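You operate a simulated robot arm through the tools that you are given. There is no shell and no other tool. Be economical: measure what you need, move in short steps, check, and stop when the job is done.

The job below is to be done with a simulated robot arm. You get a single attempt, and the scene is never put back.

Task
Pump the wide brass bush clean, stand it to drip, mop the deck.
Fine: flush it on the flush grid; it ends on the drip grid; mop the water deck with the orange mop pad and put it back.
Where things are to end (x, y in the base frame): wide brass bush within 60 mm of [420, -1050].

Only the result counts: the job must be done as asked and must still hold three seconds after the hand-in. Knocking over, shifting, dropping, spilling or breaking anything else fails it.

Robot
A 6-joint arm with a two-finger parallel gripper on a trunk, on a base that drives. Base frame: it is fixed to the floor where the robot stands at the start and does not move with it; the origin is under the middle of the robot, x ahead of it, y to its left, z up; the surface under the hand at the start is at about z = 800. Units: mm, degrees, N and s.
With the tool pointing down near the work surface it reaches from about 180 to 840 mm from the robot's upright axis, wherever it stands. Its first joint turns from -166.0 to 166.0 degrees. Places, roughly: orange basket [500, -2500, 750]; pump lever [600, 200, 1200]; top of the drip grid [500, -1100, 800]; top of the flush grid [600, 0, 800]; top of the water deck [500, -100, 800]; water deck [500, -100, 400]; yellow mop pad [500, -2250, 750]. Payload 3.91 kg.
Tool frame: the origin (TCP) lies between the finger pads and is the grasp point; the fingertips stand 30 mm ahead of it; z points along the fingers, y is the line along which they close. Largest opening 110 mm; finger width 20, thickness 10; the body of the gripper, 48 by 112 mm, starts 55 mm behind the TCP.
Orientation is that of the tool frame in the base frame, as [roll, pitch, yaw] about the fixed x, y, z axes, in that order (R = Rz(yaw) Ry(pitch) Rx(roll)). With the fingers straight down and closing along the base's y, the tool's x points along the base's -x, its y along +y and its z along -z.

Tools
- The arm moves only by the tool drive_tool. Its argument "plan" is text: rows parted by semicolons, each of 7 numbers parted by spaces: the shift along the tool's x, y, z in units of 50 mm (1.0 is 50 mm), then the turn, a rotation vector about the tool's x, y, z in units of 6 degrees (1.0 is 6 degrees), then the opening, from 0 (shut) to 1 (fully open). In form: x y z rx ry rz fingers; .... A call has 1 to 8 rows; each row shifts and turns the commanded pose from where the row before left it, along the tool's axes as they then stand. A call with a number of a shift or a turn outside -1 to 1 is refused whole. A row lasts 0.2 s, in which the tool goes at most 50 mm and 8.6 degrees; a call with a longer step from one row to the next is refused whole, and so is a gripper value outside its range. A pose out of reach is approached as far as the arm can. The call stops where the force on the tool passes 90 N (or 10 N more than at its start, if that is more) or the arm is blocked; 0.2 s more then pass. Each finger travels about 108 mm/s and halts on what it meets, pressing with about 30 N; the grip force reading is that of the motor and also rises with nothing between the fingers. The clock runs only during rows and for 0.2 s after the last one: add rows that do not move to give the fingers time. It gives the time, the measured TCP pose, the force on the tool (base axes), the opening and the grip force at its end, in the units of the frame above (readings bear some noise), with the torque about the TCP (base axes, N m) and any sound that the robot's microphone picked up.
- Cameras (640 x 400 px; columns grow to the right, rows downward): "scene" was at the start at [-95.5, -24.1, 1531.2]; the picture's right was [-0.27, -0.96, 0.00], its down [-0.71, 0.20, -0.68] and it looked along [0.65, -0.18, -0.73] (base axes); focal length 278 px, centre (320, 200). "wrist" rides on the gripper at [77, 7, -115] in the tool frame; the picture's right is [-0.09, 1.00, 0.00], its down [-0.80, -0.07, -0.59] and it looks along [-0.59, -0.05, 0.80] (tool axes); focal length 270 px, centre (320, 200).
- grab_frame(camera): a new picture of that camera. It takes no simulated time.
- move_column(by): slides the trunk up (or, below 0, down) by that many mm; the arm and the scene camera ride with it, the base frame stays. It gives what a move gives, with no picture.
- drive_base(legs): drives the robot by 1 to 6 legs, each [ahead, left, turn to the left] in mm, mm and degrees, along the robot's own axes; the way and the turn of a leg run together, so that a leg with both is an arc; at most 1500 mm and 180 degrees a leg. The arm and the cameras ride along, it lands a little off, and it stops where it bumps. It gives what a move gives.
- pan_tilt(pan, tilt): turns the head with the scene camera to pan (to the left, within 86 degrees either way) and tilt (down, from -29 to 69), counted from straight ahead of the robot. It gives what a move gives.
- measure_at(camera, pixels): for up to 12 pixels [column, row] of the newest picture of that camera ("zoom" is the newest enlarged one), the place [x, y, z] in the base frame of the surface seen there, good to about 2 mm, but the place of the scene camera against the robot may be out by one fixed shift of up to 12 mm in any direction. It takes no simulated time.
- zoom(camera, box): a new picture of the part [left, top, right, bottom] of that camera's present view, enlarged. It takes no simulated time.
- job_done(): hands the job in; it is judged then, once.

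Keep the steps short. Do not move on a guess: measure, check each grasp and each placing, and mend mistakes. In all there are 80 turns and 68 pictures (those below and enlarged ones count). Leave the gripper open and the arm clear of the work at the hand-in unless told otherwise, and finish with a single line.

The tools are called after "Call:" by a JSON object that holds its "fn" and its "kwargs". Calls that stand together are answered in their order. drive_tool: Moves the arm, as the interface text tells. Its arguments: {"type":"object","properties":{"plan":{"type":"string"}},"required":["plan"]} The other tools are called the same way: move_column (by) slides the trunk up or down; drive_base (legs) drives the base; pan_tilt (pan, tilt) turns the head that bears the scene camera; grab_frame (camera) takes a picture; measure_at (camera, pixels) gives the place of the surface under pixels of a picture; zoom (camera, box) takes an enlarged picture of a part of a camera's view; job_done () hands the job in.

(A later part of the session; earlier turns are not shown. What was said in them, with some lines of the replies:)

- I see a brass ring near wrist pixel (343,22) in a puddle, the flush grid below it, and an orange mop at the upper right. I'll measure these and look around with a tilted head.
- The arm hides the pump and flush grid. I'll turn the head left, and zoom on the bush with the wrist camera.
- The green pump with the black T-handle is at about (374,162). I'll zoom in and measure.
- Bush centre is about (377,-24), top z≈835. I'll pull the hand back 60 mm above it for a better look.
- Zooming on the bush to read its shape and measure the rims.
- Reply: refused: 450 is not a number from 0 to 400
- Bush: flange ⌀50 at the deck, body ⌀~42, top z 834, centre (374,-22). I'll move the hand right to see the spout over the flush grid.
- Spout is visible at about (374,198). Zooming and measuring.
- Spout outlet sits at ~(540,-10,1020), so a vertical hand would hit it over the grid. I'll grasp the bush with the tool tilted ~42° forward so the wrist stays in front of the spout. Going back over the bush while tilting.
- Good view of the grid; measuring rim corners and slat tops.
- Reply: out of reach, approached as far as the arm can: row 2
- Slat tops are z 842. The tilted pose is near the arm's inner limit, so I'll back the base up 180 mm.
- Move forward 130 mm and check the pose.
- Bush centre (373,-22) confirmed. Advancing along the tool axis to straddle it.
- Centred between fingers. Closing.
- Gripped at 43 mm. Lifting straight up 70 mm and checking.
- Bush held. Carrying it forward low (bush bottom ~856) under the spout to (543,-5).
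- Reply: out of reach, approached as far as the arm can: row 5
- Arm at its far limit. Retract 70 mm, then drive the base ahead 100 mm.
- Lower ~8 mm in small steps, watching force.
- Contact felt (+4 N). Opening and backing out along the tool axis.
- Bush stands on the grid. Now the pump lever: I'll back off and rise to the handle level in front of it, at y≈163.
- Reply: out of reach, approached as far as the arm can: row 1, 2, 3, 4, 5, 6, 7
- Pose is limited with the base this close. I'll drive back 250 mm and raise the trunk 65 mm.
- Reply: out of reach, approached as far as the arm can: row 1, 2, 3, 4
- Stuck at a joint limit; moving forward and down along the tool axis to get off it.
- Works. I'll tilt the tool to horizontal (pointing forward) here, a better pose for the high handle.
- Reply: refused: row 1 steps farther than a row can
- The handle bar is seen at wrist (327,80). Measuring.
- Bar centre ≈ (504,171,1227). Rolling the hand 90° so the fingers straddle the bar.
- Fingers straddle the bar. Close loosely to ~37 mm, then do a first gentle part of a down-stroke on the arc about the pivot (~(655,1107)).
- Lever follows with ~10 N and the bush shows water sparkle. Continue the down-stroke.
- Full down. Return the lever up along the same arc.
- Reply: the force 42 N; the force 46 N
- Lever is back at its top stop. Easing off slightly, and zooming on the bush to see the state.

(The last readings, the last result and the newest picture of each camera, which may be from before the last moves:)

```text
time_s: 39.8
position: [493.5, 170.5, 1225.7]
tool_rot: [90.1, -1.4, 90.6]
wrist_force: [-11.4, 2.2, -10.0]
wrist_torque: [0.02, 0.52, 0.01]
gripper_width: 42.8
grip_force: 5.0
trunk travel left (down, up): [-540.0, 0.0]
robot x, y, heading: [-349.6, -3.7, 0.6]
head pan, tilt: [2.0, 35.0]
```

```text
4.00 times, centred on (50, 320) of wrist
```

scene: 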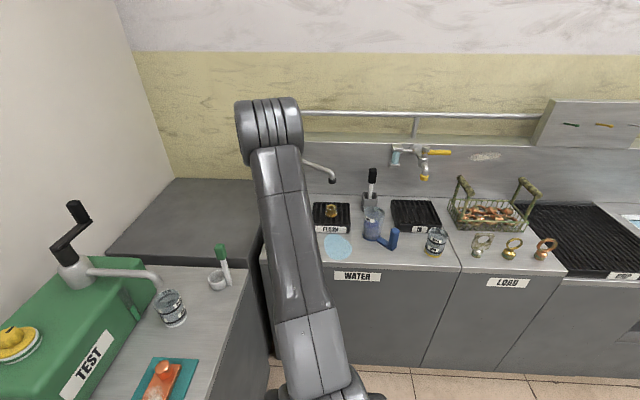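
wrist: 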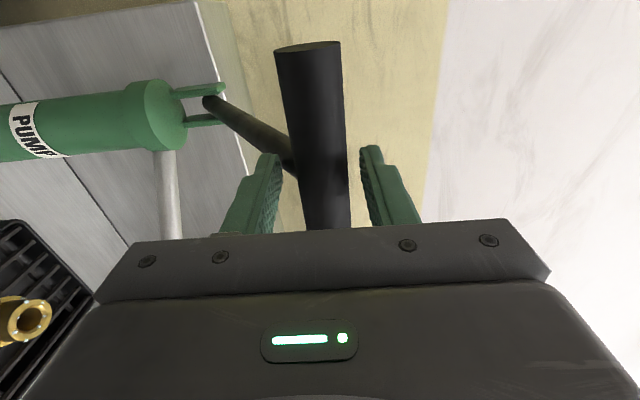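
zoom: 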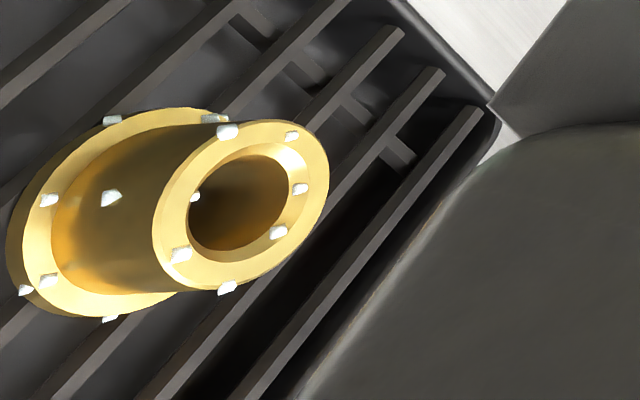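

Droplets show on the bush: the flush works. I'll make two more full strokes for good measure, listening for sounds.

Call:
{"fn": "drive_tool", "kwargs": {"plan": "0 -0.48 -0.28 0 0 0 0.34; 0 -0.6 -0.25 0 0 0 0.34; 0 -0.66 -0.15 0 0 0 0.34; 0 -0.66 -0.03 0 0 0 0.34; 0 -0.5 0.05 0 0 0 0.34; 0 0 0 0 0 0 0.34"}}

Call:
{"fn": "drive_tool", "kwargs": {"plan": "0 0.5 -0.05 0 0 0 0.34; 0 0.66 0.03 0 0 0 0.34; 0 0.66 0.15 0 0 0 0.34; 0 0.6 0.25 0 0 0 0.34; 0 0.48 0.28 0 0 0 0.34; 0 0 0 0 0 0 0.34"}}

Call:
{"fn": "drive_tool", "kwargs": {"plan": "0 -0.48 -0.28 0 0 0 0.34; 0 -0.6 -0.25 0 0 0 0.34; 0 -0.66 -0.15 0 0 0 0.34; 0 -0.66 -0.03 0 0 0 0.34; 0 -0.5 0.05 0 0 0 0.34; 0 0 0 0 0 0 0.34"}}

Call:
{"fn": "drive_tool", "kwargs": {"plan": "0 0.5 -0.05 0 0 0 0.34; 0 0.66 0.03 0 0 0 0.34; 0 0.66 0.15 0 0 0 0.34; 0 0.6 0.25 0 0 0 0.34; 0 0.48 0.28 0 0 0 0.34; 0 0 0 0 0 0 0.34"}}

Call:
{"fn": "zoom", "kwargs": {"camera": "scene", "box": [300, 150, 380, 270]}}

```text
time_s: 41.2
position: [463.1, 172.0, 1078.3]
tool_rot: [90.3, -1.5, 90.7]
wrist_force: [0.3, -2.2, 1.5]
wrist_torque: [0.01, -0.03, -0.02]
gripper_width: 37.6
grip_force: 0.1
trunk travel left (down, up): [-540.0, 0.0]
robot x, y, heading: [-354.8, -1.9, 0.7]
head pan, tilt: [2.0, 35.0]
```

```text
time_s: 42.6
position: [493.5, 171.5, 1224.9]
tool_rot: [90.2, -1.4, 90.7]
wrist_force: [-12.7, 1.8, -5.0]
wrist_torque: [0.02, 0.43, 0.08]
gripper_width: 40.0
grip_force: 3.2
trunk travel left (down, up): [-540.0, 0.0]
robot x, y, heading: [-353.0, -4.4, 0.7]
head pan, tilt: [2.0, 35.0]
```

```text
time_s: 44.0
position: [460.7, 172.8, 1076.9]
tool_rot: [90.3, -1.5, 90.7]
wrist_force: [-0.9, -0.8, 0.3]
wrist_torque: [0.04, -0.03, -0.02]
gripper_width: 37.9
grip_force: 0.3
trunk travel left (down, up): [-540.0, 0.0]
robot x, y, heading: [-351.2, 2.0, 0.5]
head pan, tilt: [2.0, 35.0]
```

```text
time_s: 45.4
position: [494.9, 170.9, 1224.2]
tool_rot: [90.1, -1.4, 90.6]
wrist_force: [-8.2, 4.1, -3.7]
wrist_torque: [0.12, 0.3, 0.14]
gripper_width: 39.7
grip_force: 1.7
trunk travel left (down, up): [-540.0, 0.0]
robot x, y, heading: [-350.9, -0.6, 0.6]
head pan, tilt: [2.0, 35.0]
```

```text
3.33 times, centred on (340, 210) of scene
```

zoom: 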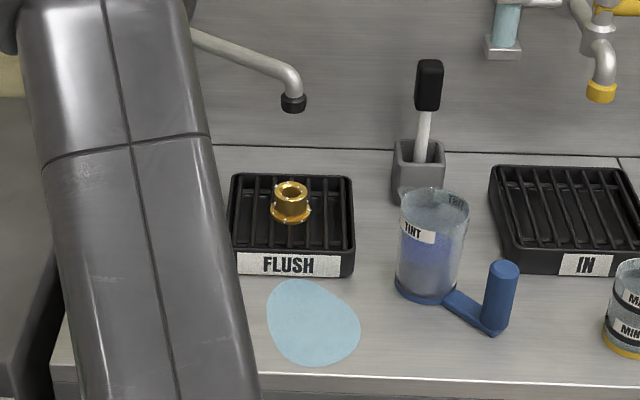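

Bush is wet with droplets and has been pumped three full strokes. Releasing the handle and rolling the hand back while retracting.

Call:
{"fn": "drive_tool", "kwargs": {"plan": "0 0 0 0 0 0 1; 0 0 0 0 0 0 1; 0 0 -0.7 0 0 0 1; 0 0 -0.7 0 0 0 1; 0 0 -0.7 0 0 0 1; 0 0 -0.2 0 0 -1 1; 0 0 -0.2 0 0 -1 1; 0 0 -0.2 0 0 -1 1"}}

Call:
{"fn": "drive_tool", "kwargs": {"plan": "0 0 0 0 0 -1 1; 0 0 0 0 0 -1 1; 0 0 0 0 0 -1 1; 0 0 0 0 0 -1 1; 0 0 0 0 0 -1 1; 0 0 0 0 0 -1 1; 0 0 0 0 0 -1 1; 0 0 0 0 0 -1 1"}}

Call:
{"fn": "drive_tool", "kwargs": {"plan": "0 0 0 0 0 -1 1; 0 0 0 0 0 -1 1; 0 0 0 0 0 -1 1; 0 0 0 0 0 -1 1; 0 -0.5 0 0 0 0 1; 0 -0.9 0 0 0 0 1; 0 -0.9 0 0 0 0 1; 0 -0.9 0 0 0 0 1"}}

```text
time_s: 47.2
position: [357.5, 167.9, 1225.2]
tool_rot: [90.2, 16.6, 90.7]
wrist_force: [0.6, 0.9, 0.1]
wrist_torque: [-0.01, 0.01, 0.01]
gripper_width: 109.8
grip_force: 0.1
trunk travel left (down, up): [-540.0, 0.0]
robot x, y, heading: [-357.8, -4.5, 0.6]
head pan, tilt: [2.0, 35.0]
```

```text
time_s: 49.0
position: [358.6, 168.4, 1224.4]
tool_rot: [90.5, 64.7, 91.1]
wrist_force: [-0.2, 0.6, 0.2]
wrist_torque: [0.0, -0.01, 0.0]
gripper_width: 110.0
grip_force: 0.1
trunk travel left (down, up): [-540.0, 0.0]
robot x, y, heading: [-352.5, 0.5, 0.6]
head pan, tilt: [2.0, 35.0]
```

```text
time_s: 50.8
position: [360.4, 8.1, 1218.9]
tool_rot: [99.0, 88.5, 99.7]
wrist_force: [-0.6, 0.3, -1.1]
wrist_torque: [0.0, -0.02, 0.02]
gripper_width: 109.9
grip_force: 0.1
trunk travel left (down, up): [-540.0, 0.0]
robot x, y, heading: [-350.9, 0.5, 0.4]
head pan, tilt: [2.0, 35.0]
```

Call:
{"fn": "drive_tool", "kwargs": {"plan": "0.9 -0.1 -0.3 0 0 0 1; 0.9 -0.1 -0.3 0 0 0 1; 0.9 0 -0.3 0 0 0 1; 0.9 0 -0.3 0 0 0 1; 0.9 0 -0.3 0 0 0 1; 0 0 0 0 1 0 1; 0 0 0 0 1 0 1; 0 0 0 0 1 0 1"}}

Call:
{"fn": "drive_tool", "kwargs": {"plan": "0 0 0 0 1 0 1; 0 0 0 0 1 0 1; 0 0 0 0 1 0 1; 0 0 0 0 1 0 1; 0 0 0 0 0.6 0 1; 0 0 0 0 0 0 1"}}

```text
time_s: 52.6
position: [285.1, 4.7, 993.9]
tool_rot: [175.3, 71.7, 176.3]
wrist_force: [-0.4, 0.1, -0.5]
wrist_torque: [-0.02, 0.02, 0.01]
gripper_width: 109.9
grip_force: 0.1
trunk travel left (down, up): [-540.0, 0.0]
robot x, y, heading: [-351.4, 2.5, 0.6]
head pan, tilt: [2.0, 35.0]
```

```text
time_s: 54.0
position: [285.5, 4.5, 993.6]
tool_rot: [177.7, 47.7, 179.0]
wrist_force: [0.2, 0.4, 0.9]
wrist_torque: [0.01, 0.0, 0.0]
gripper_width: 109.9
grip_force: 0.0
out of reach, approached as far as the arm can: row 5
trunk travel left (down, up): [-540.0, 0.0]
robot x, y, heading: [-355.6, -3.5, 0.7]
head pan, tilt: [2.0, 35.0]
```

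Call:
{"fn": "move_column", "kwargs": {"by": -65}}

Call:
{"fn": "drive_base", "kwargs": {"legs": [[190, 0, 0]]}}

Call:
{"fn": "grab_frame", "kwargs": {"camera": "wrist"}}

```text
time_s: 55.0
position: [286.8, 4.1, 928.5]
tool_rot: [177.8, 47.8, 178.9]
wrist_force: [-0.4, -0.1, 0.4]
wrist_torque: [0.01, 0.0, -0.02]
gripper_width: 110.1
grip_force: 0.0
trunk travel left (down, up): [-475.0, 65.0]
robot x, y, heading: [-353.7, -4.5, 0.7]
head pan, tilt: [2.0, 35.0]
```

```text
time_s: 56.6
position: [474.7, 7.1, 928.6]
tool_rot: [177.8, 47.7, 179.1]
wrist_force: [0.0, 1.0, -0.1]
wrist_torque: [0.01, -0.02, 0.0]
gripper_width: 109.9
grip_force: 0.1
trunk travel left (down, up): [-475.0, 65.0]
robot x, y, heading: [-163.1, -1.7, 0.5]
head pan, tilt: [2.0, 35.0]
```

```text
34 pictures are left
```

wrist: 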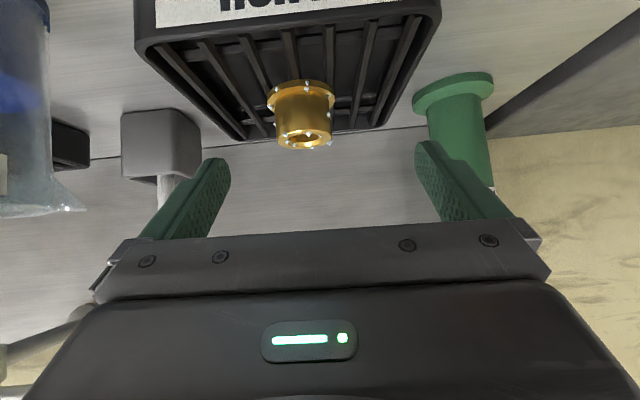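

Call:
{"fn": "measure_at", "kwargs": {"camera": "wrist", "pixels": [[303, 115], [281, 115], [328, 115], [302, 143], [276, 130], [331, 130]]}}

Call:
{"fn": "drive_base", "kwargs": {"legs": [[45, 0, 0]]}}

```text
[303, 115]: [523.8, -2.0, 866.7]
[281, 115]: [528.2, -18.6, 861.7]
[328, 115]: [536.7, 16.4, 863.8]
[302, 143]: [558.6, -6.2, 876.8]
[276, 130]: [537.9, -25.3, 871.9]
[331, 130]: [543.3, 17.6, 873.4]
```

```text
time_s: 57.5
position: [519.8, 7.8, 930.0]
tool_rot: [177.8, 47.7, 179.2]
wrist_force: [0.4, -0.4, 0.0]
wrist_torque: [0.02, 0.03, 0.0]
gripper_width: 110.1
grip_force: 0.1
trunk travel left (down, up): [-475.0, 65.0]
robot x, y, heading: [-119.0, 3.9, 0.7]
head pan, tilt: [2.0, 35.0]
```

Call:
{"fn": "drive_tool", "kwargs": {"plan": "0.1 -0.24 0.13 0 0 0 1; 0.25 0 0.33 0 0 0 1; 0.24 0 0.32 0 0 0 1; 0 0 0 0 0 0 1"}}

Call:
{"fn": "grab_frame", "kwargs": {"camera": "wrist"}}

```text
time_s: 58.5
position: [528.8, -3.0, 880.8]
tool_rot: [177.9, 47.7, 179.2]
wrist_force: [-0.7, 0.6, -0.3]
wrist_torque: [-0.01, 0.0, -0.01]
gripper_width: 109.9
grip_force: 0.0
trunk travel left (down, up): [-475.0, 65.0]
robot x, y, heading: [-119.1, 0.1, 0.8]
head pan, tilt: [2.0, 35.0]
```

```text
33 pictures are left
```

wrist: 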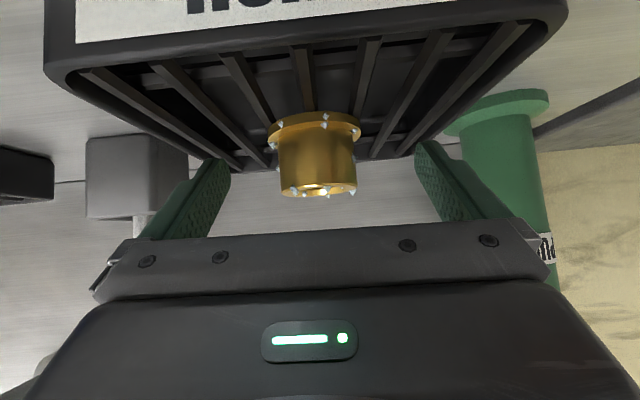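

Straddled. Close, then lift 18 mm.

Call:
{"fn": "drive_tool", "kwargs": {"plan": "0 0 0 0 0 0 0.4; 0 0 0 0 0 0 0.2; 0 0 0 0 0 0 0; 0 0 0 0 0 0 0; 0 0 0 0 0 0 0; -0.26 0 -0.24 0 0 0 0; 0 0 0 0 0 0 0"}}

Call:
{"fn": "drive_base", "kwargs": {"legs": [[-330, 0, 0]]}}

Call:
{"fn": "grab_frame", "kwargs": {"camera": "wrist"}}

Call:
{"fn": "pan_tilt", "kwargs": {"pan": -45, "tilt": 35}}

Call:
{"fn": "grab_frame", "kwargs": {"camera": "scene"}}

```text
time_s: 60.1
position: [527.4, -3.7, 898.5]
tool_rot: [177.9, 47.6, 179.1]
wrist_force: [-0.1, 0.4, -2.1]
wrist_torque: [0.0, 0.05, -0.03]
gripper_width: 42.8
grip_force: 30.4
trunk travel left (down, up): [-475.0, 65.0]
robot x, y, heading: [-117.7, 1.9, 0.5]
head pan, tilt: [2.0, 35.0]
```

```text
time_s: 62.2
position: [196.0, -4.5, 899.4]
tool_rot: [177.7, 47.8, 179.3]
wrist_force: [-0.4, 0.2, -1.1]
wrist_torque: [-0.01, -0.01, 0.0]
gripper_width: 43.0
grip_force: 30.5
trunk travel left (down, up): [-475.0, 65.0]
robot x, y, heading: [-447.3, -2.7, 0.8]
head pan, tilt: [2.0, 35.0]
```

```text
32 pictures are left
```

wrist: 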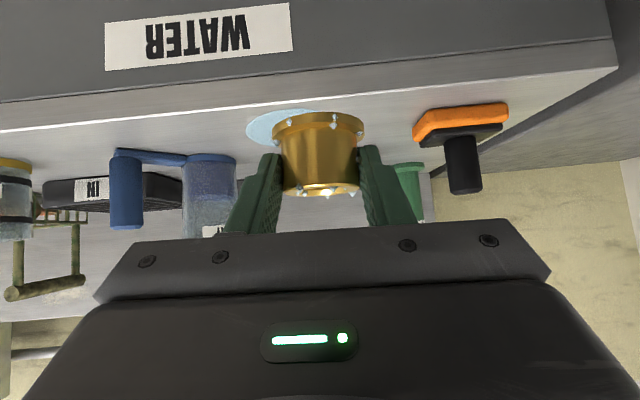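

```text
time_s: 63.4
position: [196.5, -5.8, 898.3]
tool_rot: [177.7, 47.7, 179.4]
wrist_force: [0.1, -0.1, -0.5]
wrist_torque: [0.03, 0.07, -0.04]
gripper_width: 42.9
grip_force: 29.8
trunk travel left (down, up): [-475.0, 65.0]
robot x, y, heading: [-453.4, -1.5, 0.9]
head pan, tilt: [-45.0, 35.0]
```

```text
31 pictures are left
```

scene: 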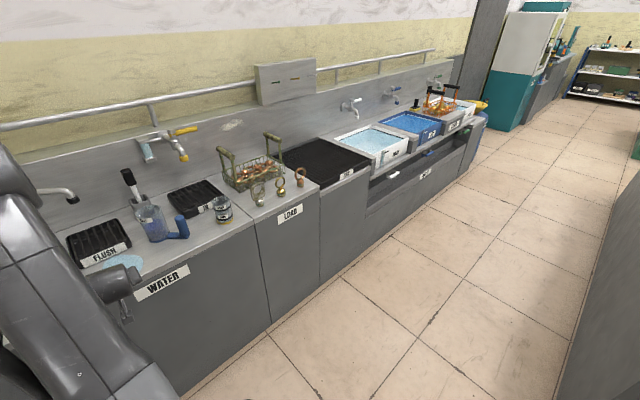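

The large black drip grid is near scene (325,160). Measuring it, then driving right along the clear floor.

Call:
{"fn": "measure_at", "kwargs": {"camera": "scene", "pixels": [[283, 155], [333, 188], [370, 155], [322, 138], [327, 165], [345, 177], [300, 181], [280, 188], [258, 192]]}}

Call:
{"fn": "drive_base", "kwargs": {"legs": [[0, -1045, 0]]}}

Call:
{"fn": "grab_frame", "kwargs": {"camera": "wrist"}}

```text
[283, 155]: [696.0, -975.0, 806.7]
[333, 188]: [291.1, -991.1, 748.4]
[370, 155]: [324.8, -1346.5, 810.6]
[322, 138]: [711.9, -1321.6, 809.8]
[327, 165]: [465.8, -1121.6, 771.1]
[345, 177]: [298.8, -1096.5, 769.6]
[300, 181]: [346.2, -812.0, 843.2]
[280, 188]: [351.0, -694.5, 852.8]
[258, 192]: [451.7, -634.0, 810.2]
```

```text
time_s: 68.7
position: [203.9, -1048.3, 897.7]
tool_rot: [177.9, 47.8, 178.3]
wrist_force: [-0.3, -0.4, -0.8]
wrist_torque: [-0.01, 0.04, -0.02]
gripper_width: 42.9
grip_force: 30.4
trunk travel left (down, up): [-475.0, 65.0]
robot x, y, heading: [-442.3, -1036.4, 0.1]
head pan, tilt: [-45.0, 35.0]
```

```text
30 pictures are left
```

wrist: 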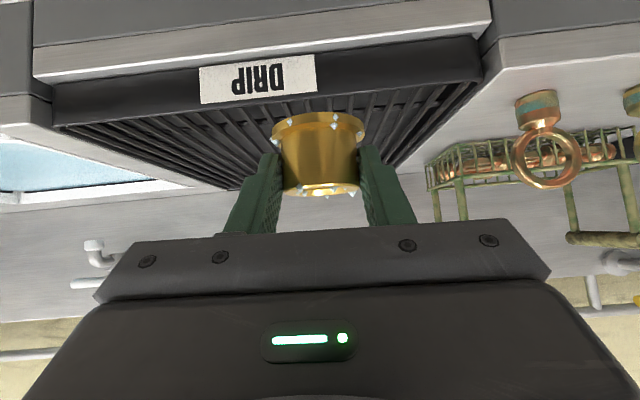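

Call:
{"fn": "measure_at", "kwargs": {"camera": "wrist", "pixels": [[250, 128], [235, 125], [200, 130], [380, 108], [400, 95], [60, 125], [475, 70], [535, 185], [245, 95], [268, 118]]}}

Call:
{"fn": "zoom", "kwargs": {"camera": "wrist", "box": [180, 80, 480, 220]}}

```text
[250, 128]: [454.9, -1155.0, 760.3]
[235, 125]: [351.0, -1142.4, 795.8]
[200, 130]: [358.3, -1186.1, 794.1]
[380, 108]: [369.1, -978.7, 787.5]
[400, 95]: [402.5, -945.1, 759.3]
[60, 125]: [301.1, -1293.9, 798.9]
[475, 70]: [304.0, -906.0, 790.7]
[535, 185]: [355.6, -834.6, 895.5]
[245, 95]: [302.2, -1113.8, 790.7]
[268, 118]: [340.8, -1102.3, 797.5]
```

```text
2.13 times, centred on (330, 150) of wrist
```

zoom: 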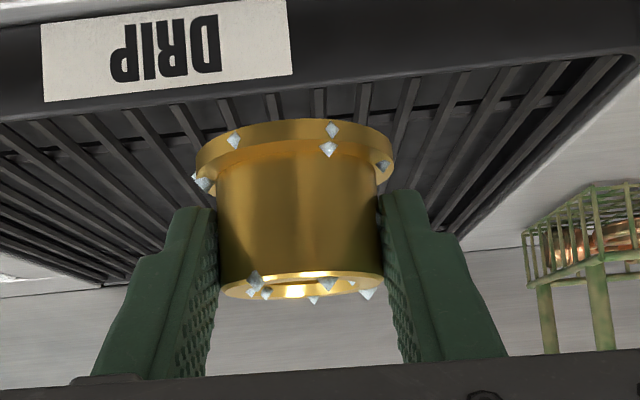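

Slats' tops ≈ 797–800. Drive ahead 200 mm to put the bush over (420,-1050), then lower most of the way.

Call:
{"fn": "drive_base", "kwargs": {"legs": [[200, 0, 0]]}}

Call:
{"fn": "drive_tool", "kwargs": {"plan": "0.3 0 0.27 0 0 0 0; 0.3 0 0.27 0 0 0 0; 0.05 0 0.045 0 0 0 0; 0 0 0 0 0 0 0"}}

Call:
{"fn": "grab_frame", "kwargs": {"camera": "wrist"}}

```text
time_s: 70.3
position: [404.0, -1053.3, 897.5]
tool_rot: [177.9, 47.7, 178.2]
wrist_force: [0.8, -0.5, -1.1]
wrist_torque: [-0.04, 0.03, -0.01]
gripper_width: 42.8
grip_force: 29.9
trunk travel left (down, up): [-475.0, 65.0]
robot x, y, heading: [-238.9, -1038.5, -0.4]
head pan, tilt: [-45.0, 35.0]
```

```text
time_s: 71.3
position: [404.5, -1049.8, 854.6]
tool_rot: [177.8, 47.7, 178.2]
wrist_force: [0.1, 0.0, -1.2]
wrist_torque: [0.0, 0.04, 0.0]
gripper_width: 42.9
grip_force: 30.1
trunk travel left (down, up): [-475.0, 65.0]
robot x, y, heading: [-240.7, -1037.9, -0.5]
head pan, tilt: [-45.0, 35.0]
```

```text
28 pictures are left
```

wrist: 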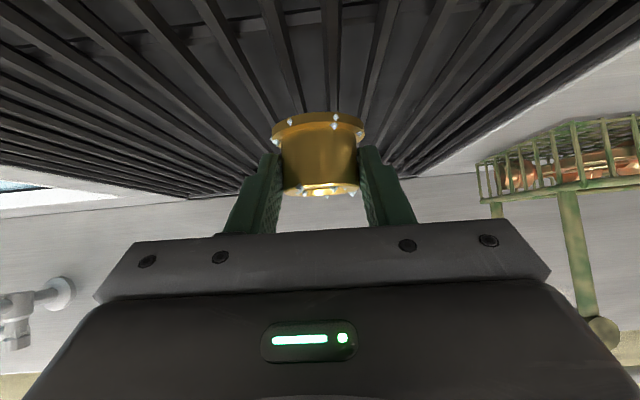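

Lowering gently till contact.

Call:
{"fn": "drive_tool", "kwargs": {"plan": "0.07 0 0.065 0 0 0 0; 0.07 0 0.065 0 0 0 0; 0.044 0 0.04 0 0 0 0; 0.03 0 0.027 0 0 0 0; 0 0 0 0 0 0 0"}}

```text
time_s: 72.5
position: [404.8, -1050.1, 840.1]
tool_rot: [177.9, 47.8, 178.2]
wrist_force: [-0.6, -0.6, -0.6]
wrist_torque: [-0.01, 0.03, 0.01]
gripper_width: 42.9
grip_force: 29.8
trunk travel left (down, up): [-475.0, 65.0]
robot x, y, heading: [-240.2, -1040.9, -0.5]
head pan, tilt: [-45.0, 35.0]
```

Call:
{"fn": "drive_tool", "kwargs": {"plan": "0.022 0 0.02 0 0 0 0; 0.022 0 0.02 0 0 0 0; 0 0 0 0 0 0 0"}}

Call:
{"fn": "zoom", "kwargs": {"camera": "wrist", "box": [220, 60, 420, 200]}}

```text
time_s: 73.3
position: [403.9, -1051.7, 836.7]
tool_rot: [177.7, 47.6, 178.2]
wrist_force: [0.7, 0.1, -2.4]
wrist_torque: [0.02, 0.03, 0.0]
gripper_width: 43.1
grip_force: 30.1
trunk travel left (down, up): [-475.0, 65.0]
robot x, y, heading: [-240.2, -1037.3, -0.2]
head pan, tilt: [-45.0, 35.0]
```

```text
2.86 times, centred on (320, 130) of wrist
```

zoom: 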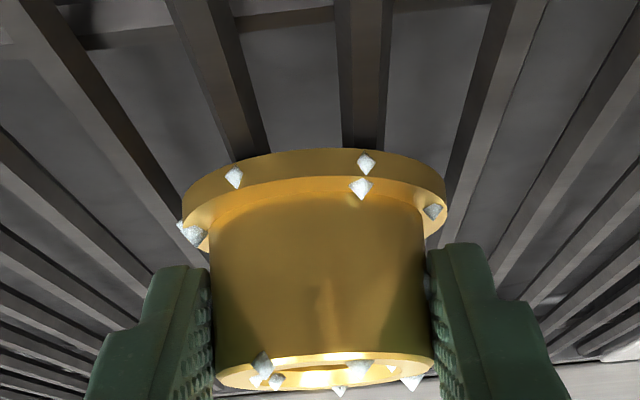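

Call:
{"fn": "measure_at", "kwargs": {"camera": "zoom", "pixels": [[362, 60], [362, 120], [222, 80], [240, 135], [490, 100], [315, 165]]}}

Call:
{"fn": "drive_tool", "kwargs": {"plan": "0.022 0 0.02 0 0 0 0; 0.022 0 0.02 0 0 0 0; 0 0 0 0 0 0 0"}}

```text
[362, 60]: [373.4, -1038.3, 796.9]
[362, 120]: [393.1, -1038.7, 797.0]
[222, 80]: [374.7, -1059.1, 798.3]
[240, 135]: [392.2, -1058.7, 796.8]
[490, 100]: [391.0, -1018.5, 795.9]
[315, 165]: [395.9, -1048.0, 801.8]
```

```text
time_s: 74.1
position: [404.7, -1050.0, 836.0]
tool_rot: [177.7, 48.0, 178.3]
wrist_force: [0.3, -1.9, 15.8]
wrist_torque: [-0.36, -0.17, 0.01]
gripper_width: 43.0
grip_force: 29.3
trunk travel left (down, up): [-475.0, 65.0]
robot x, y, heading: [-245.8, -1038.3, -0.3]
head pan, tilt: [-45.0, 35.0]
```

Contact (16 N), resting across slats at y -1038 and -1059. Ease 1 mm, open, back out.

Call:
{"fn": "drive_tool", "kwargs": {"plan": "-0.015 0 -0.013 0 0 0 0; 0 0 0 0 0 0 0.5; 0 0 0 0 0 0 0.8; 0 0 0 0 0 0 1; 0 0 0 0 0 0 1; 0 0 -0.7 0 0 0 1; 0 0 -0.7 0 0 0 1; 0 0 0 0 0 0 1"}}

Call:
{"fn": "grab_frame", "kwargs": {"camera": "wrist"}}

```text
time_s: 75.9
position: [352.2, -1051.3, 881.5]
tool_rot: [177.9, 47.8, 178.1]
wrist_force: [0.3, -0.4, -0.8]
wrist_torque: [0.0, -0.02, 0.03]
gripper_width: 110.1
grip_force: 0.1
trunk travel left (down, up): [-475.0, 65.0]
robot x, y, heading: [-243.0, -1038.8, -0.6]
head pan, tilt: [-45.0, 35.0]
```

```text
26 pictures are left
```

wrist: 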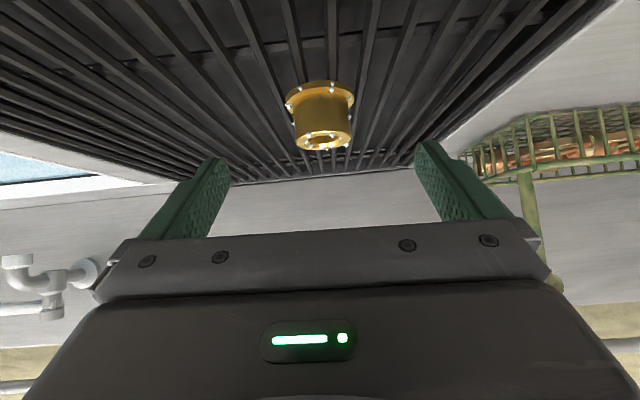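

Bush stands upright. Verify position, then drive back, left, and ahead to the water deck.

Call:
{"fn": "measure_at", "kwargs": {"camera": "wrist", "pixels": [[297, 115], [347, 115], [322, 147], [320, 110]]}}

Call:
{"fn": "drive_base", "kwargs": {"legs": [[-230, 0, 0], [0, 1040, 0]]}}

Call:
{"fn": "drive_tool", "kwargs": {"plan": "0 0 -0.4 0 1 0 1; 0 0 -0.4 0 1 0 1; 0 0 -0.4 0 1 0 1; 0 0 -0.4 0 1 0 1; 0 0 -0.4 0 1 0 1; 0 0 -0.4 0 1 0 1; 0 0 -0.4 0 1 0 1; 0 0 0 0 0.97 0 1"}}

Call:
{"fn": "drive_base", "kwargs": {"legs": [[230, 0, 0]]}}

Call:
{"fn": "grab_frame", "kwargs": {"camera": "wrist"}}

```text
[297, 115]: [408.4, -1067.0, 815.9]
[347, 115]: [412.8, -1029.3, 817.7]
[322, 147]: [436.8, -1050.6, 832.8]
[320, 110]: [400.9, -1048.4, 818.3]
```

```text
time_s: 82.6
position: [126.3, -17.5, 882.3]
tool_rot: [177.9, 47.8, 177.9]
wrist_force: [-0.4, -0.1, 0.4]
wrist_torque: [-0.01, 0.03, -0.02]
gripper_width: 109.8
grip_force: 0.0
trunk travel left (down, up): [-475.0, 65.0]
robot x, y, heading: [-466.6, 2.5, -0.6]
head pan, tilt: [-45.0, 35.0]
```

```text
time_s: 84.4
position: [74.9, -8.5, 979.3]
tool_rot: [176.3, 7.4, -179.5]
wrist_force: [0.3, -0.2, 0.5]
wrist_torque: [0.0, 0.01, 0.01]
gripper_width: 110.0
grip_force: 0.1
out of reach, approached as far as the arm can: row 2, 3
trunk travel left (down, up): [-475.0, 65.0]
robot x, y, heading: [-466.9, 2.9, -0.4]
head pan, tilt: [-45.0, 35.0]
```

```text
time_s: 86.2
position: [308.4, -13.7, 978.7]
tool_rot: [176.3, 7.5, -179.7]
wrist_force: [0.3, -0.2, -0.3]
wrist_torque: [-0.01, -0.03, 0.03]
gripper_width: 109.9
grip_force: 0.1
trunk travel left (down, up): [-475.0, 65.0]
robot x, y, heading: [-232.0, 0.9, -1.2]
head pan, tilt: [-45.0, 35.0]
```

```text
25 pictures are left
```

wrist: 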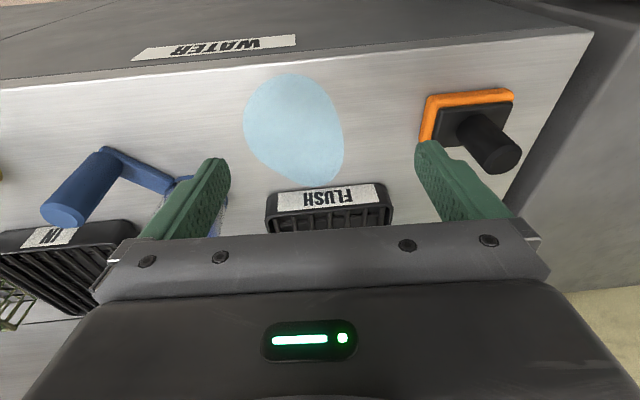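

Bush is at (419,-1049), good. Now levelling the tool and moving toward the mop; measuring it first.

Call:
{"fn": "measure_at", "kwargs": {"camera": "wrist", "pixels": [[505, 155], [515, 150], [490, 165], [472, 128], [430, 97], [512, 92], [424, 138], [440, 100], [505, 100], [470, 125], [500, 145], [510, 170]]}}

Call:
{"fn": "zoom", "kwargs": {"camera": "wrist", "box": [400, 70, 560, 190]}}

Call:
{"fn": "drive_tool", "kwargs": {"plan": "0 0.9 0 0.3 0.6 0 1; 0 0.9 0 0.3 0.6 0 1; 0 0.9 0 0 0 0 1; 0 0.7 0 0 0 0 1; 0 0 0 0 0 0 1"}}

Call:
{"fn": "grab_frame", "kwargs": {"camera": "wrist"}}

```text
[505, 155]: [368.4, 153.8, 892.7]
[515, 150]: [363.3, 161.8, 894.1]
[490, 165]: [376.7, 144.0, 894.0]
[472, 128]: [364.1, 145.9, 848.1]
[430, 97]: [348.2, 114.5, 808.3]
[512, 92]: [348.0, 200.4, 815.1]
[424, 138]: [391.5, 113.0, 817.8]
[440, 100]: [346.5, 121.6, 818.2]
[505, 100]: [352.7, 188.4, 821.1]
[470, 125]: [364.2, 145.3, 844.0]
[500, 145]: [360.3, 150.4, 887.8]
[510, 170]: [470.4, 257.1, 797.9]
```

```text
3.33 times, centred on (480, 130) of wrist
```

zoom: 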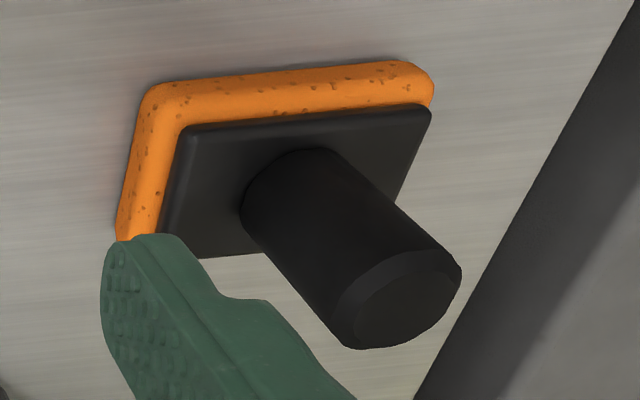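

```text
time_s: 87.4
position: [305.9, 156.1, 984.6]
tool_rot: [-180.0, 0.3, -179.5]
wrist_force: [0.3, -0.9, -0.5]
wrist_torque: [0.0, 0.0, 0.02]
gripper_width: 109.9
grip_force: 0.1
trunk travel left (down, up): [-475.0, 65.0]
robot x, y, heading: [-230.3, -1.7, -1.0]
head pan, tilt: [-45.0, 35.0]
```

```text
23 pictures are left
```

wrist: 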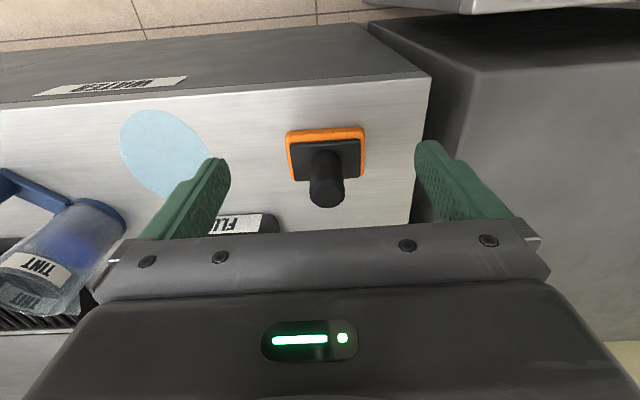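

Call:
{"fn": "measure_at", "kwargs": {"camera": "wrist", "pixels": [[327, 193], [314, 185], [341, 185], [327, 203], [288, 133], [362, 130], [292, 178], [364, 172], [325, 160], [122, 150], [165, 115], [210, 140]]}}

```text
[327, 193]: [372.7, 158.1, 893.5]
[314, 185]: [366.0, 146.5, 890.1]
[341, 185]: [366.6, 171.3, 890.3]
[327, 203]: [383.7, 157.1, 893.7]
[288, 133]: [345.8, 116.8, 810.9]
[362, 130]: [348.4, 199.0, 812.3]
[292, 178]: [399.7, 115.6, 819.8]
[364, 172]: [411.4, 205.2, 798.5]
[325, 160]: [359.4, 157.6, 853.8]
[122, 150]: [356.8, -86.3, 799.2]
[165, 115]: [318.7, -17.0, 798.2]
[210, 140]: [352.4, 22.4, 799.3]
```

Handle centre ≈ (371,158), top 893. Moving over it and descending to TCP z≈872 with fingers straddling in y.

Call:
{"fn": "drive_tool", "kwargs": {"plan": "-0.65 0.02 0 0 0 0 1; -0.65 0.02 0 0 0 0 1; 0 0 0.75 0 0 0 1; 0 0 0.75 0 0 0 1; 0 0 0.75 0 0 0 1; 0 0 0 0 0 0 1"}}

Call:
{"fn": "grab_frame", "kwargs": {"camera": "wrist"}}

```text
time_s: 88.8
position: [374.7, 157.6, 872.4]
tool_rot: [-180.0, 0.3, -179.5]
wrist_force: [0.3, -0.3, 1.0]
wrist_torque: [0.01, 0.01, 0.01]
gripper_width: 110.1
grip_force: 0.1
trunk travel left (down, up): [-475.0, 65.0]
robot x, y, heading: [-232.6, -5.9, -1.1]
head pan, tilt: [-45.0, 35.0]
```

```text
22 pictures are left
```

wrist: 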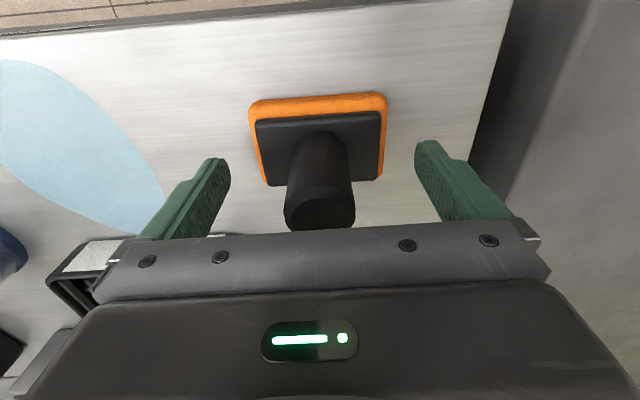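

Call:
{"fn": "drive_tool", "kwargs": {"plan": "0.05 0 0 0 0 0 0.5; 0 0 0 0 0 0 0.2; 0 0 0 0 0 0 0; 0 0 0 0 0 0 0; 0 0 0 0 0 0 0; 0 0 0 0 0 0 0"}}

```text
time_s: 90.2
position: [370.4, 158.2, 873.0]
tool_rot: [180.0, 0.3, -179.5]
wrist_force: [-0.3, 0.1, 0.2]
wrist_torque: [-0.03, 0.04, 0.01]
gripper_width: 33.2
grip_force: 29.7
trunk travel left (down, up): [-475.0, 65.0]
robot x, y, heading: [-232.6, -1.6, -0.9]
head pan, tilt: [-45.0, 35.0]
```

Mop gripped (home TCP 370.4,158.2,873). Sliding it onto the puddle's front edge with light downward pressure.

Call:
{"fn": "drive_tool", "kwargs": {"plan": "0 0 0.03 0 0 0 0; 0.33 -0.86 0 0 0 0 0; 0.33 -0.86 0 0 0 0 0; 0 -0.86 0 0 0 0 0; 0 -0.6 0 0 0 0 0; 0 -0.6 0 0 0 0 0; 0 -0.5 0 0 0 0 0; 0 0 0 0 0 0 0"}}

Call:
{"fn": "grab_frame", "kwargs": {"camera": "wrist"}}

```text
time_s: 92.0
position: [336.9, -52.4, 873.0]
tool_rot: [180.0, 0.5, -179.4]
wrist_force: [0.9, 10.8, 32.6]
wrist_torque: [0.58, 0.01, 0.12]
gripper_width: 33.3
grip_force: 30.2
trunk travel left (down, up): [-475.0, 65.0]
robot x, y, heading: [-232.8, -0.1, -0.6]
head pan, tilt: [-45.0, 35.0]
```

```text
21 pictures are left
```

wrist: 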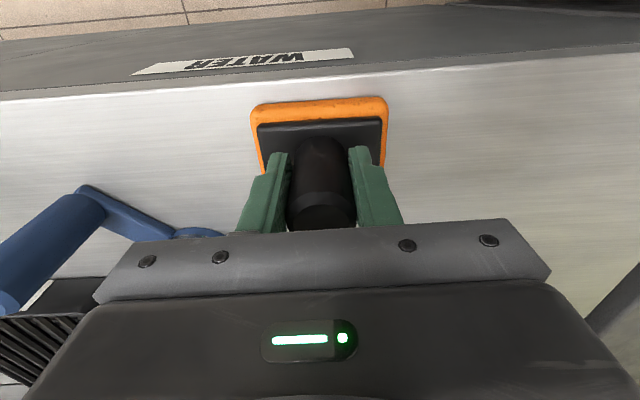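

Wiping well (33 N). Continue the serpentine sweep.

Call:
{"fn": "drive_tool", "kwargs": {"plan": "-0.4 -0.2 0 0 0 0 0; -0.36 0 0 0 0 0 0; 0 0.8 0 0 0 0 0; 0 0.8 0 0 0 0 0; -0.8 0 0 0 0 0 0; 0 -0.8 0 0 0 0 0; 0 -0.8 0 0 0 0 0; 0 0 0 0 0 0 0"}}

Call:
{"fn": "drive_tool", "kwargs": {"plan": "-0.3 0 0 0 0 0 0; 0 0.7 0 0 0 0 0; 0 0.7 0 0 0 0 0; 0.6 0 0 0 0 0 0; 0.6 0 0 0 0 0 0; 0.5 0.3 0 0 0 0 0; 0 0.9 0 0 0 0 0; 0 0 0 0 0 0 0"}}

Call:
{"fn": "pan_tilt", "kwargs": {"pan": -5, "tilt": 42}}

Call:
{"fn": "grab_frame", "kwargs": {"camera": "scene"}}

Call:
{"fn": "grab_frame", "kwargs": {"camera": "wrist"}}

```text
time_s: 93.8
position: [416.9, -62.7, 872.0]
tool_rot: [180.0, 0.6, -179.4]
wrist_force: [3.0, 10.7, 27.4]
wrist_torque: [0.58, -0.32, 0.13]
gripper_width: 33.2
grip_force: 30.4
trunk travel left (down, up): [-475.0, 65.0]
robot x, y, heading: [-232.3, -0.5, -0.6]
head pan, tilt: [-45.0, 35.0]
```

```text
time_s: 95.6
position: [342.3, 64.7, 872.2]
tool_rot: [179.9, 0.3, -179.5]
wrist_force: [-3.0, -7.5, 27.6]
wrist_torque: [-0.55, -0.22, -0.05]
gripper_width: 33.3
grip_force: 30.3
trunk travel left (down, up): [-475.0, 65.0]
robot x, y, heading: [-235.4, -6.7, -1.1]
head pan, tilt: [-45.0, 35.0]
```

```text
time_s: 96.6
position: [341.6, 65.5, 870.9]
tool_rot: [179.9, 0.3, -179.5]
wrist_force: [-8.3, -4.4, 23.5]
wrist_torque: [-0.55, 0.1, -0.09]
gripper_width: 33.1
grip_force: 30.1
trunk travel left (down, up): [-475.0, 65.0]
robot x, y, heading: [-232.2, 1.4, -1.0]
head pan, tilt: [-5.0, 42.0]
```

```text
20 pictures are left
```

scene: 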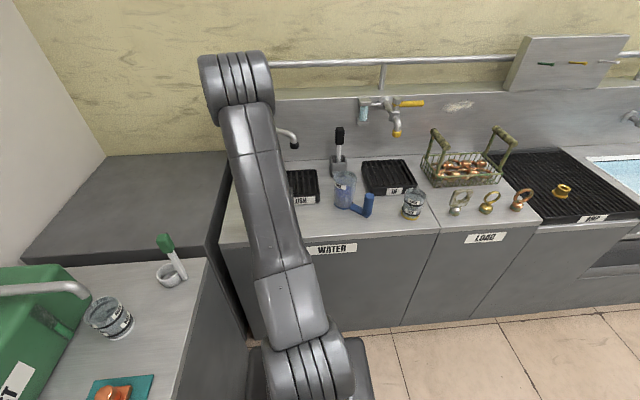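

```text
19 pictures are left
```

wrist: 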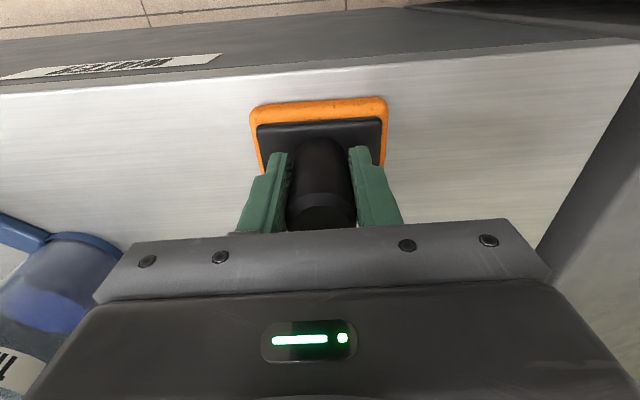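

No puddle visible any more. Sliding the mop back to its home (370,158) .

Call:
{"fn": "drive_tool", "kwargs": {"plan": "-0.29 0.62 0 0 0 0 0; -0.28 0.62 0 0 0 0 0; 0 0.62 0 0 0 0 0; 0 0 0 0 0 0 0"}}

```text
time_s: 97.6
position: [374.0, 158.0, 872.2]
tool_rot: [180.0, 0.5, -179.5]
wrist_force: [2.9, -6.3, 24.2]
wrist_torque: [-0.65, -0.18, -0.04]
gripper_width: 32.8
grip_force: 30.4
trunk travel left (down, up): [-475.0, 65.0]
robot x, y, heading: [-236.4, -0.6, -0.6]
head pan, tilt: [-5.0, 42.0]
```

Call:
{"fn": "drive_tool", "kwargs": {"plan": "0.06 0 -0.03 0 0 0 0; 0 0 0 0 0 0 0.5; 0 0 0 0 0 0 1; 0 0 0 0 0 0 1; 0 0 -0.8 0 0 0 1; 0 0 -0.9 0 0 0 1; 0.7 -0.3 -0.8 0 0 0 1; 0.7 -0.6 0 0 0 0 1"}}

Call:
{"fn": "grab_frame", "kwargs": {"camera": "wrist"}}

```text
refused: row 7 steps farther than a row can; nothing moved
```

```text
18 pictures are left
```

wrist: 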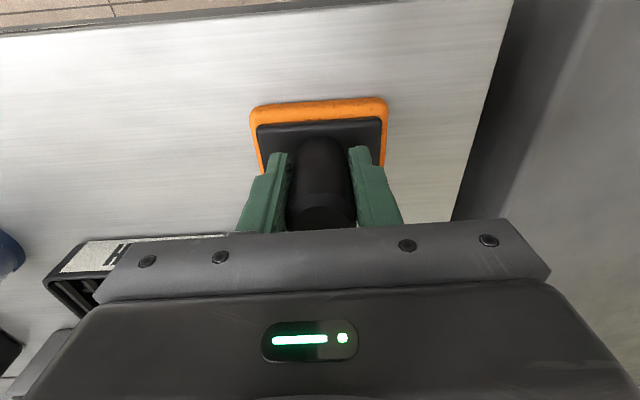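

One row was too long; redoing with shorter steps.

Call:
{"fn": "drive_tool", "kwargs": {"plan": "0.06 0 -0.03 0 0 0 0; 0 0 0 0 0 0 0.5; 0 0 0 0 0 0 1; 0 0 0 0 0 0 1; 0 0 -0.8 0 0 0 1; 0 0 -0.9 0 0 0 1; 0 0 -0.8 0 0 0 1; 0.7 -0.6 0 0 0 0 1"}}

Call:
{"fn": "drive_tool", "kwargs": {"plan": "0.7 -0.7 0 0 0 0 1; 0.3 -0.9 0 0 0 0 1; 0 0 0 0 0 0 1"}}

Call:
{"fn": "grab_frame", "kwargs": {"camera": "wrist"}}

```text
time_s: 99.4
position: [335.9, 127.4, 996.5]
tool_rot: [179.9, 0.3, -179.4]
wrist_force: [0.8, -0.2, -0.2]
wrist_torque: [-0.02, -0.02, 0.0]
gripper_width: 109.9
grip_force: 0.1
trunk travel left (down, up): [-475.0, 65.0]
robot x, y, heading: [-234.6, -2.3, -0.8]
head pan, tilt: [-5.0, 42.0]
```

```text
time_s: 100.2
position: [286.1, 46.9, 994.7]
tool_rot: [180.0, 0.3, -179.4]
wrist_force: [0.7, 0.1, 0.7]
wrist_torque: [-0.01, 0.03, -0.02]
gripper_width: 109.8
grip_force: 0.0
trunk travel left (down, up): [-475.0, 65.0]
robot x, y, heading: [-231.1, 0.2, -0.5]
head pan, tilt: [-5.0, 42.0]
```

```text
17 pictures are left
```

wrist: 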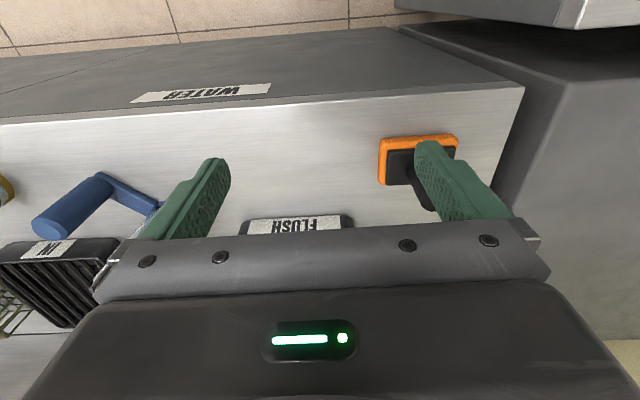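

Puddle is gone, mop is home. One last check of the deck behind and the bush with the scene camera.

Call:
{"fn": "zoom", "kwargs": {"camera": "scene", "box": [220, 120, 440, 260]}}

Call:
{"fn": "zoom", "kwargs": {"camera": "scene", "box": [480, 140, 640, 240]}}

Call:
{"fn": "measure_at", "kwargs": {"camera": "wrist", "pixels": [[381, 143], [455, 138], [383, 183]]}}

```text
2.86 times, centred on (330, 190) of scene
```

zoom: 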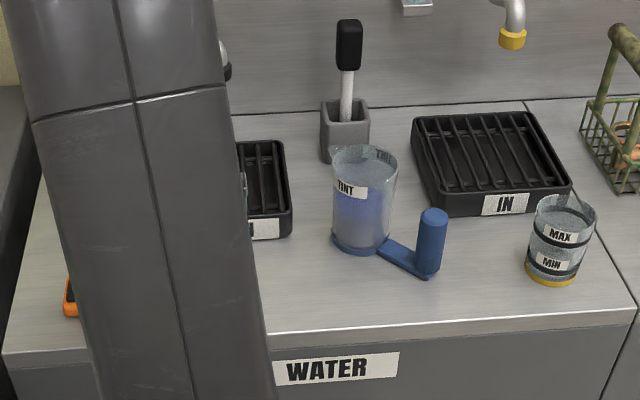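

```text
4.00 times, centred on (560, 190) of scene
```

zoom: 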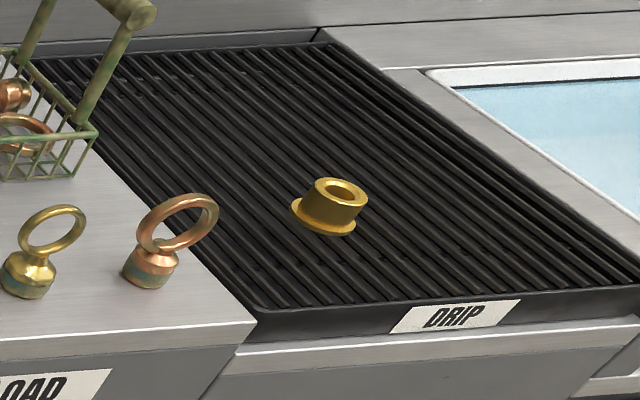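

```text
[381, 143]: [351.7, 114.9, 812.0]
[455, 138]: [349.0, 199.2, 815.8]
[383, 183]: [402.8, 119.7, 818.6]
```

The bush stands on the drip grid, the deck is dry, and the mop is back home. Handing in.

Call:
{"fn": "job_done", "kwargs": {}}

```text
The job is handed in.
```

The wide brass bush got three full pump strokes on the flush grid and now stands on the drip grid at about (419, -1049); the deck is mopped and the orange mop pad is back in its place.
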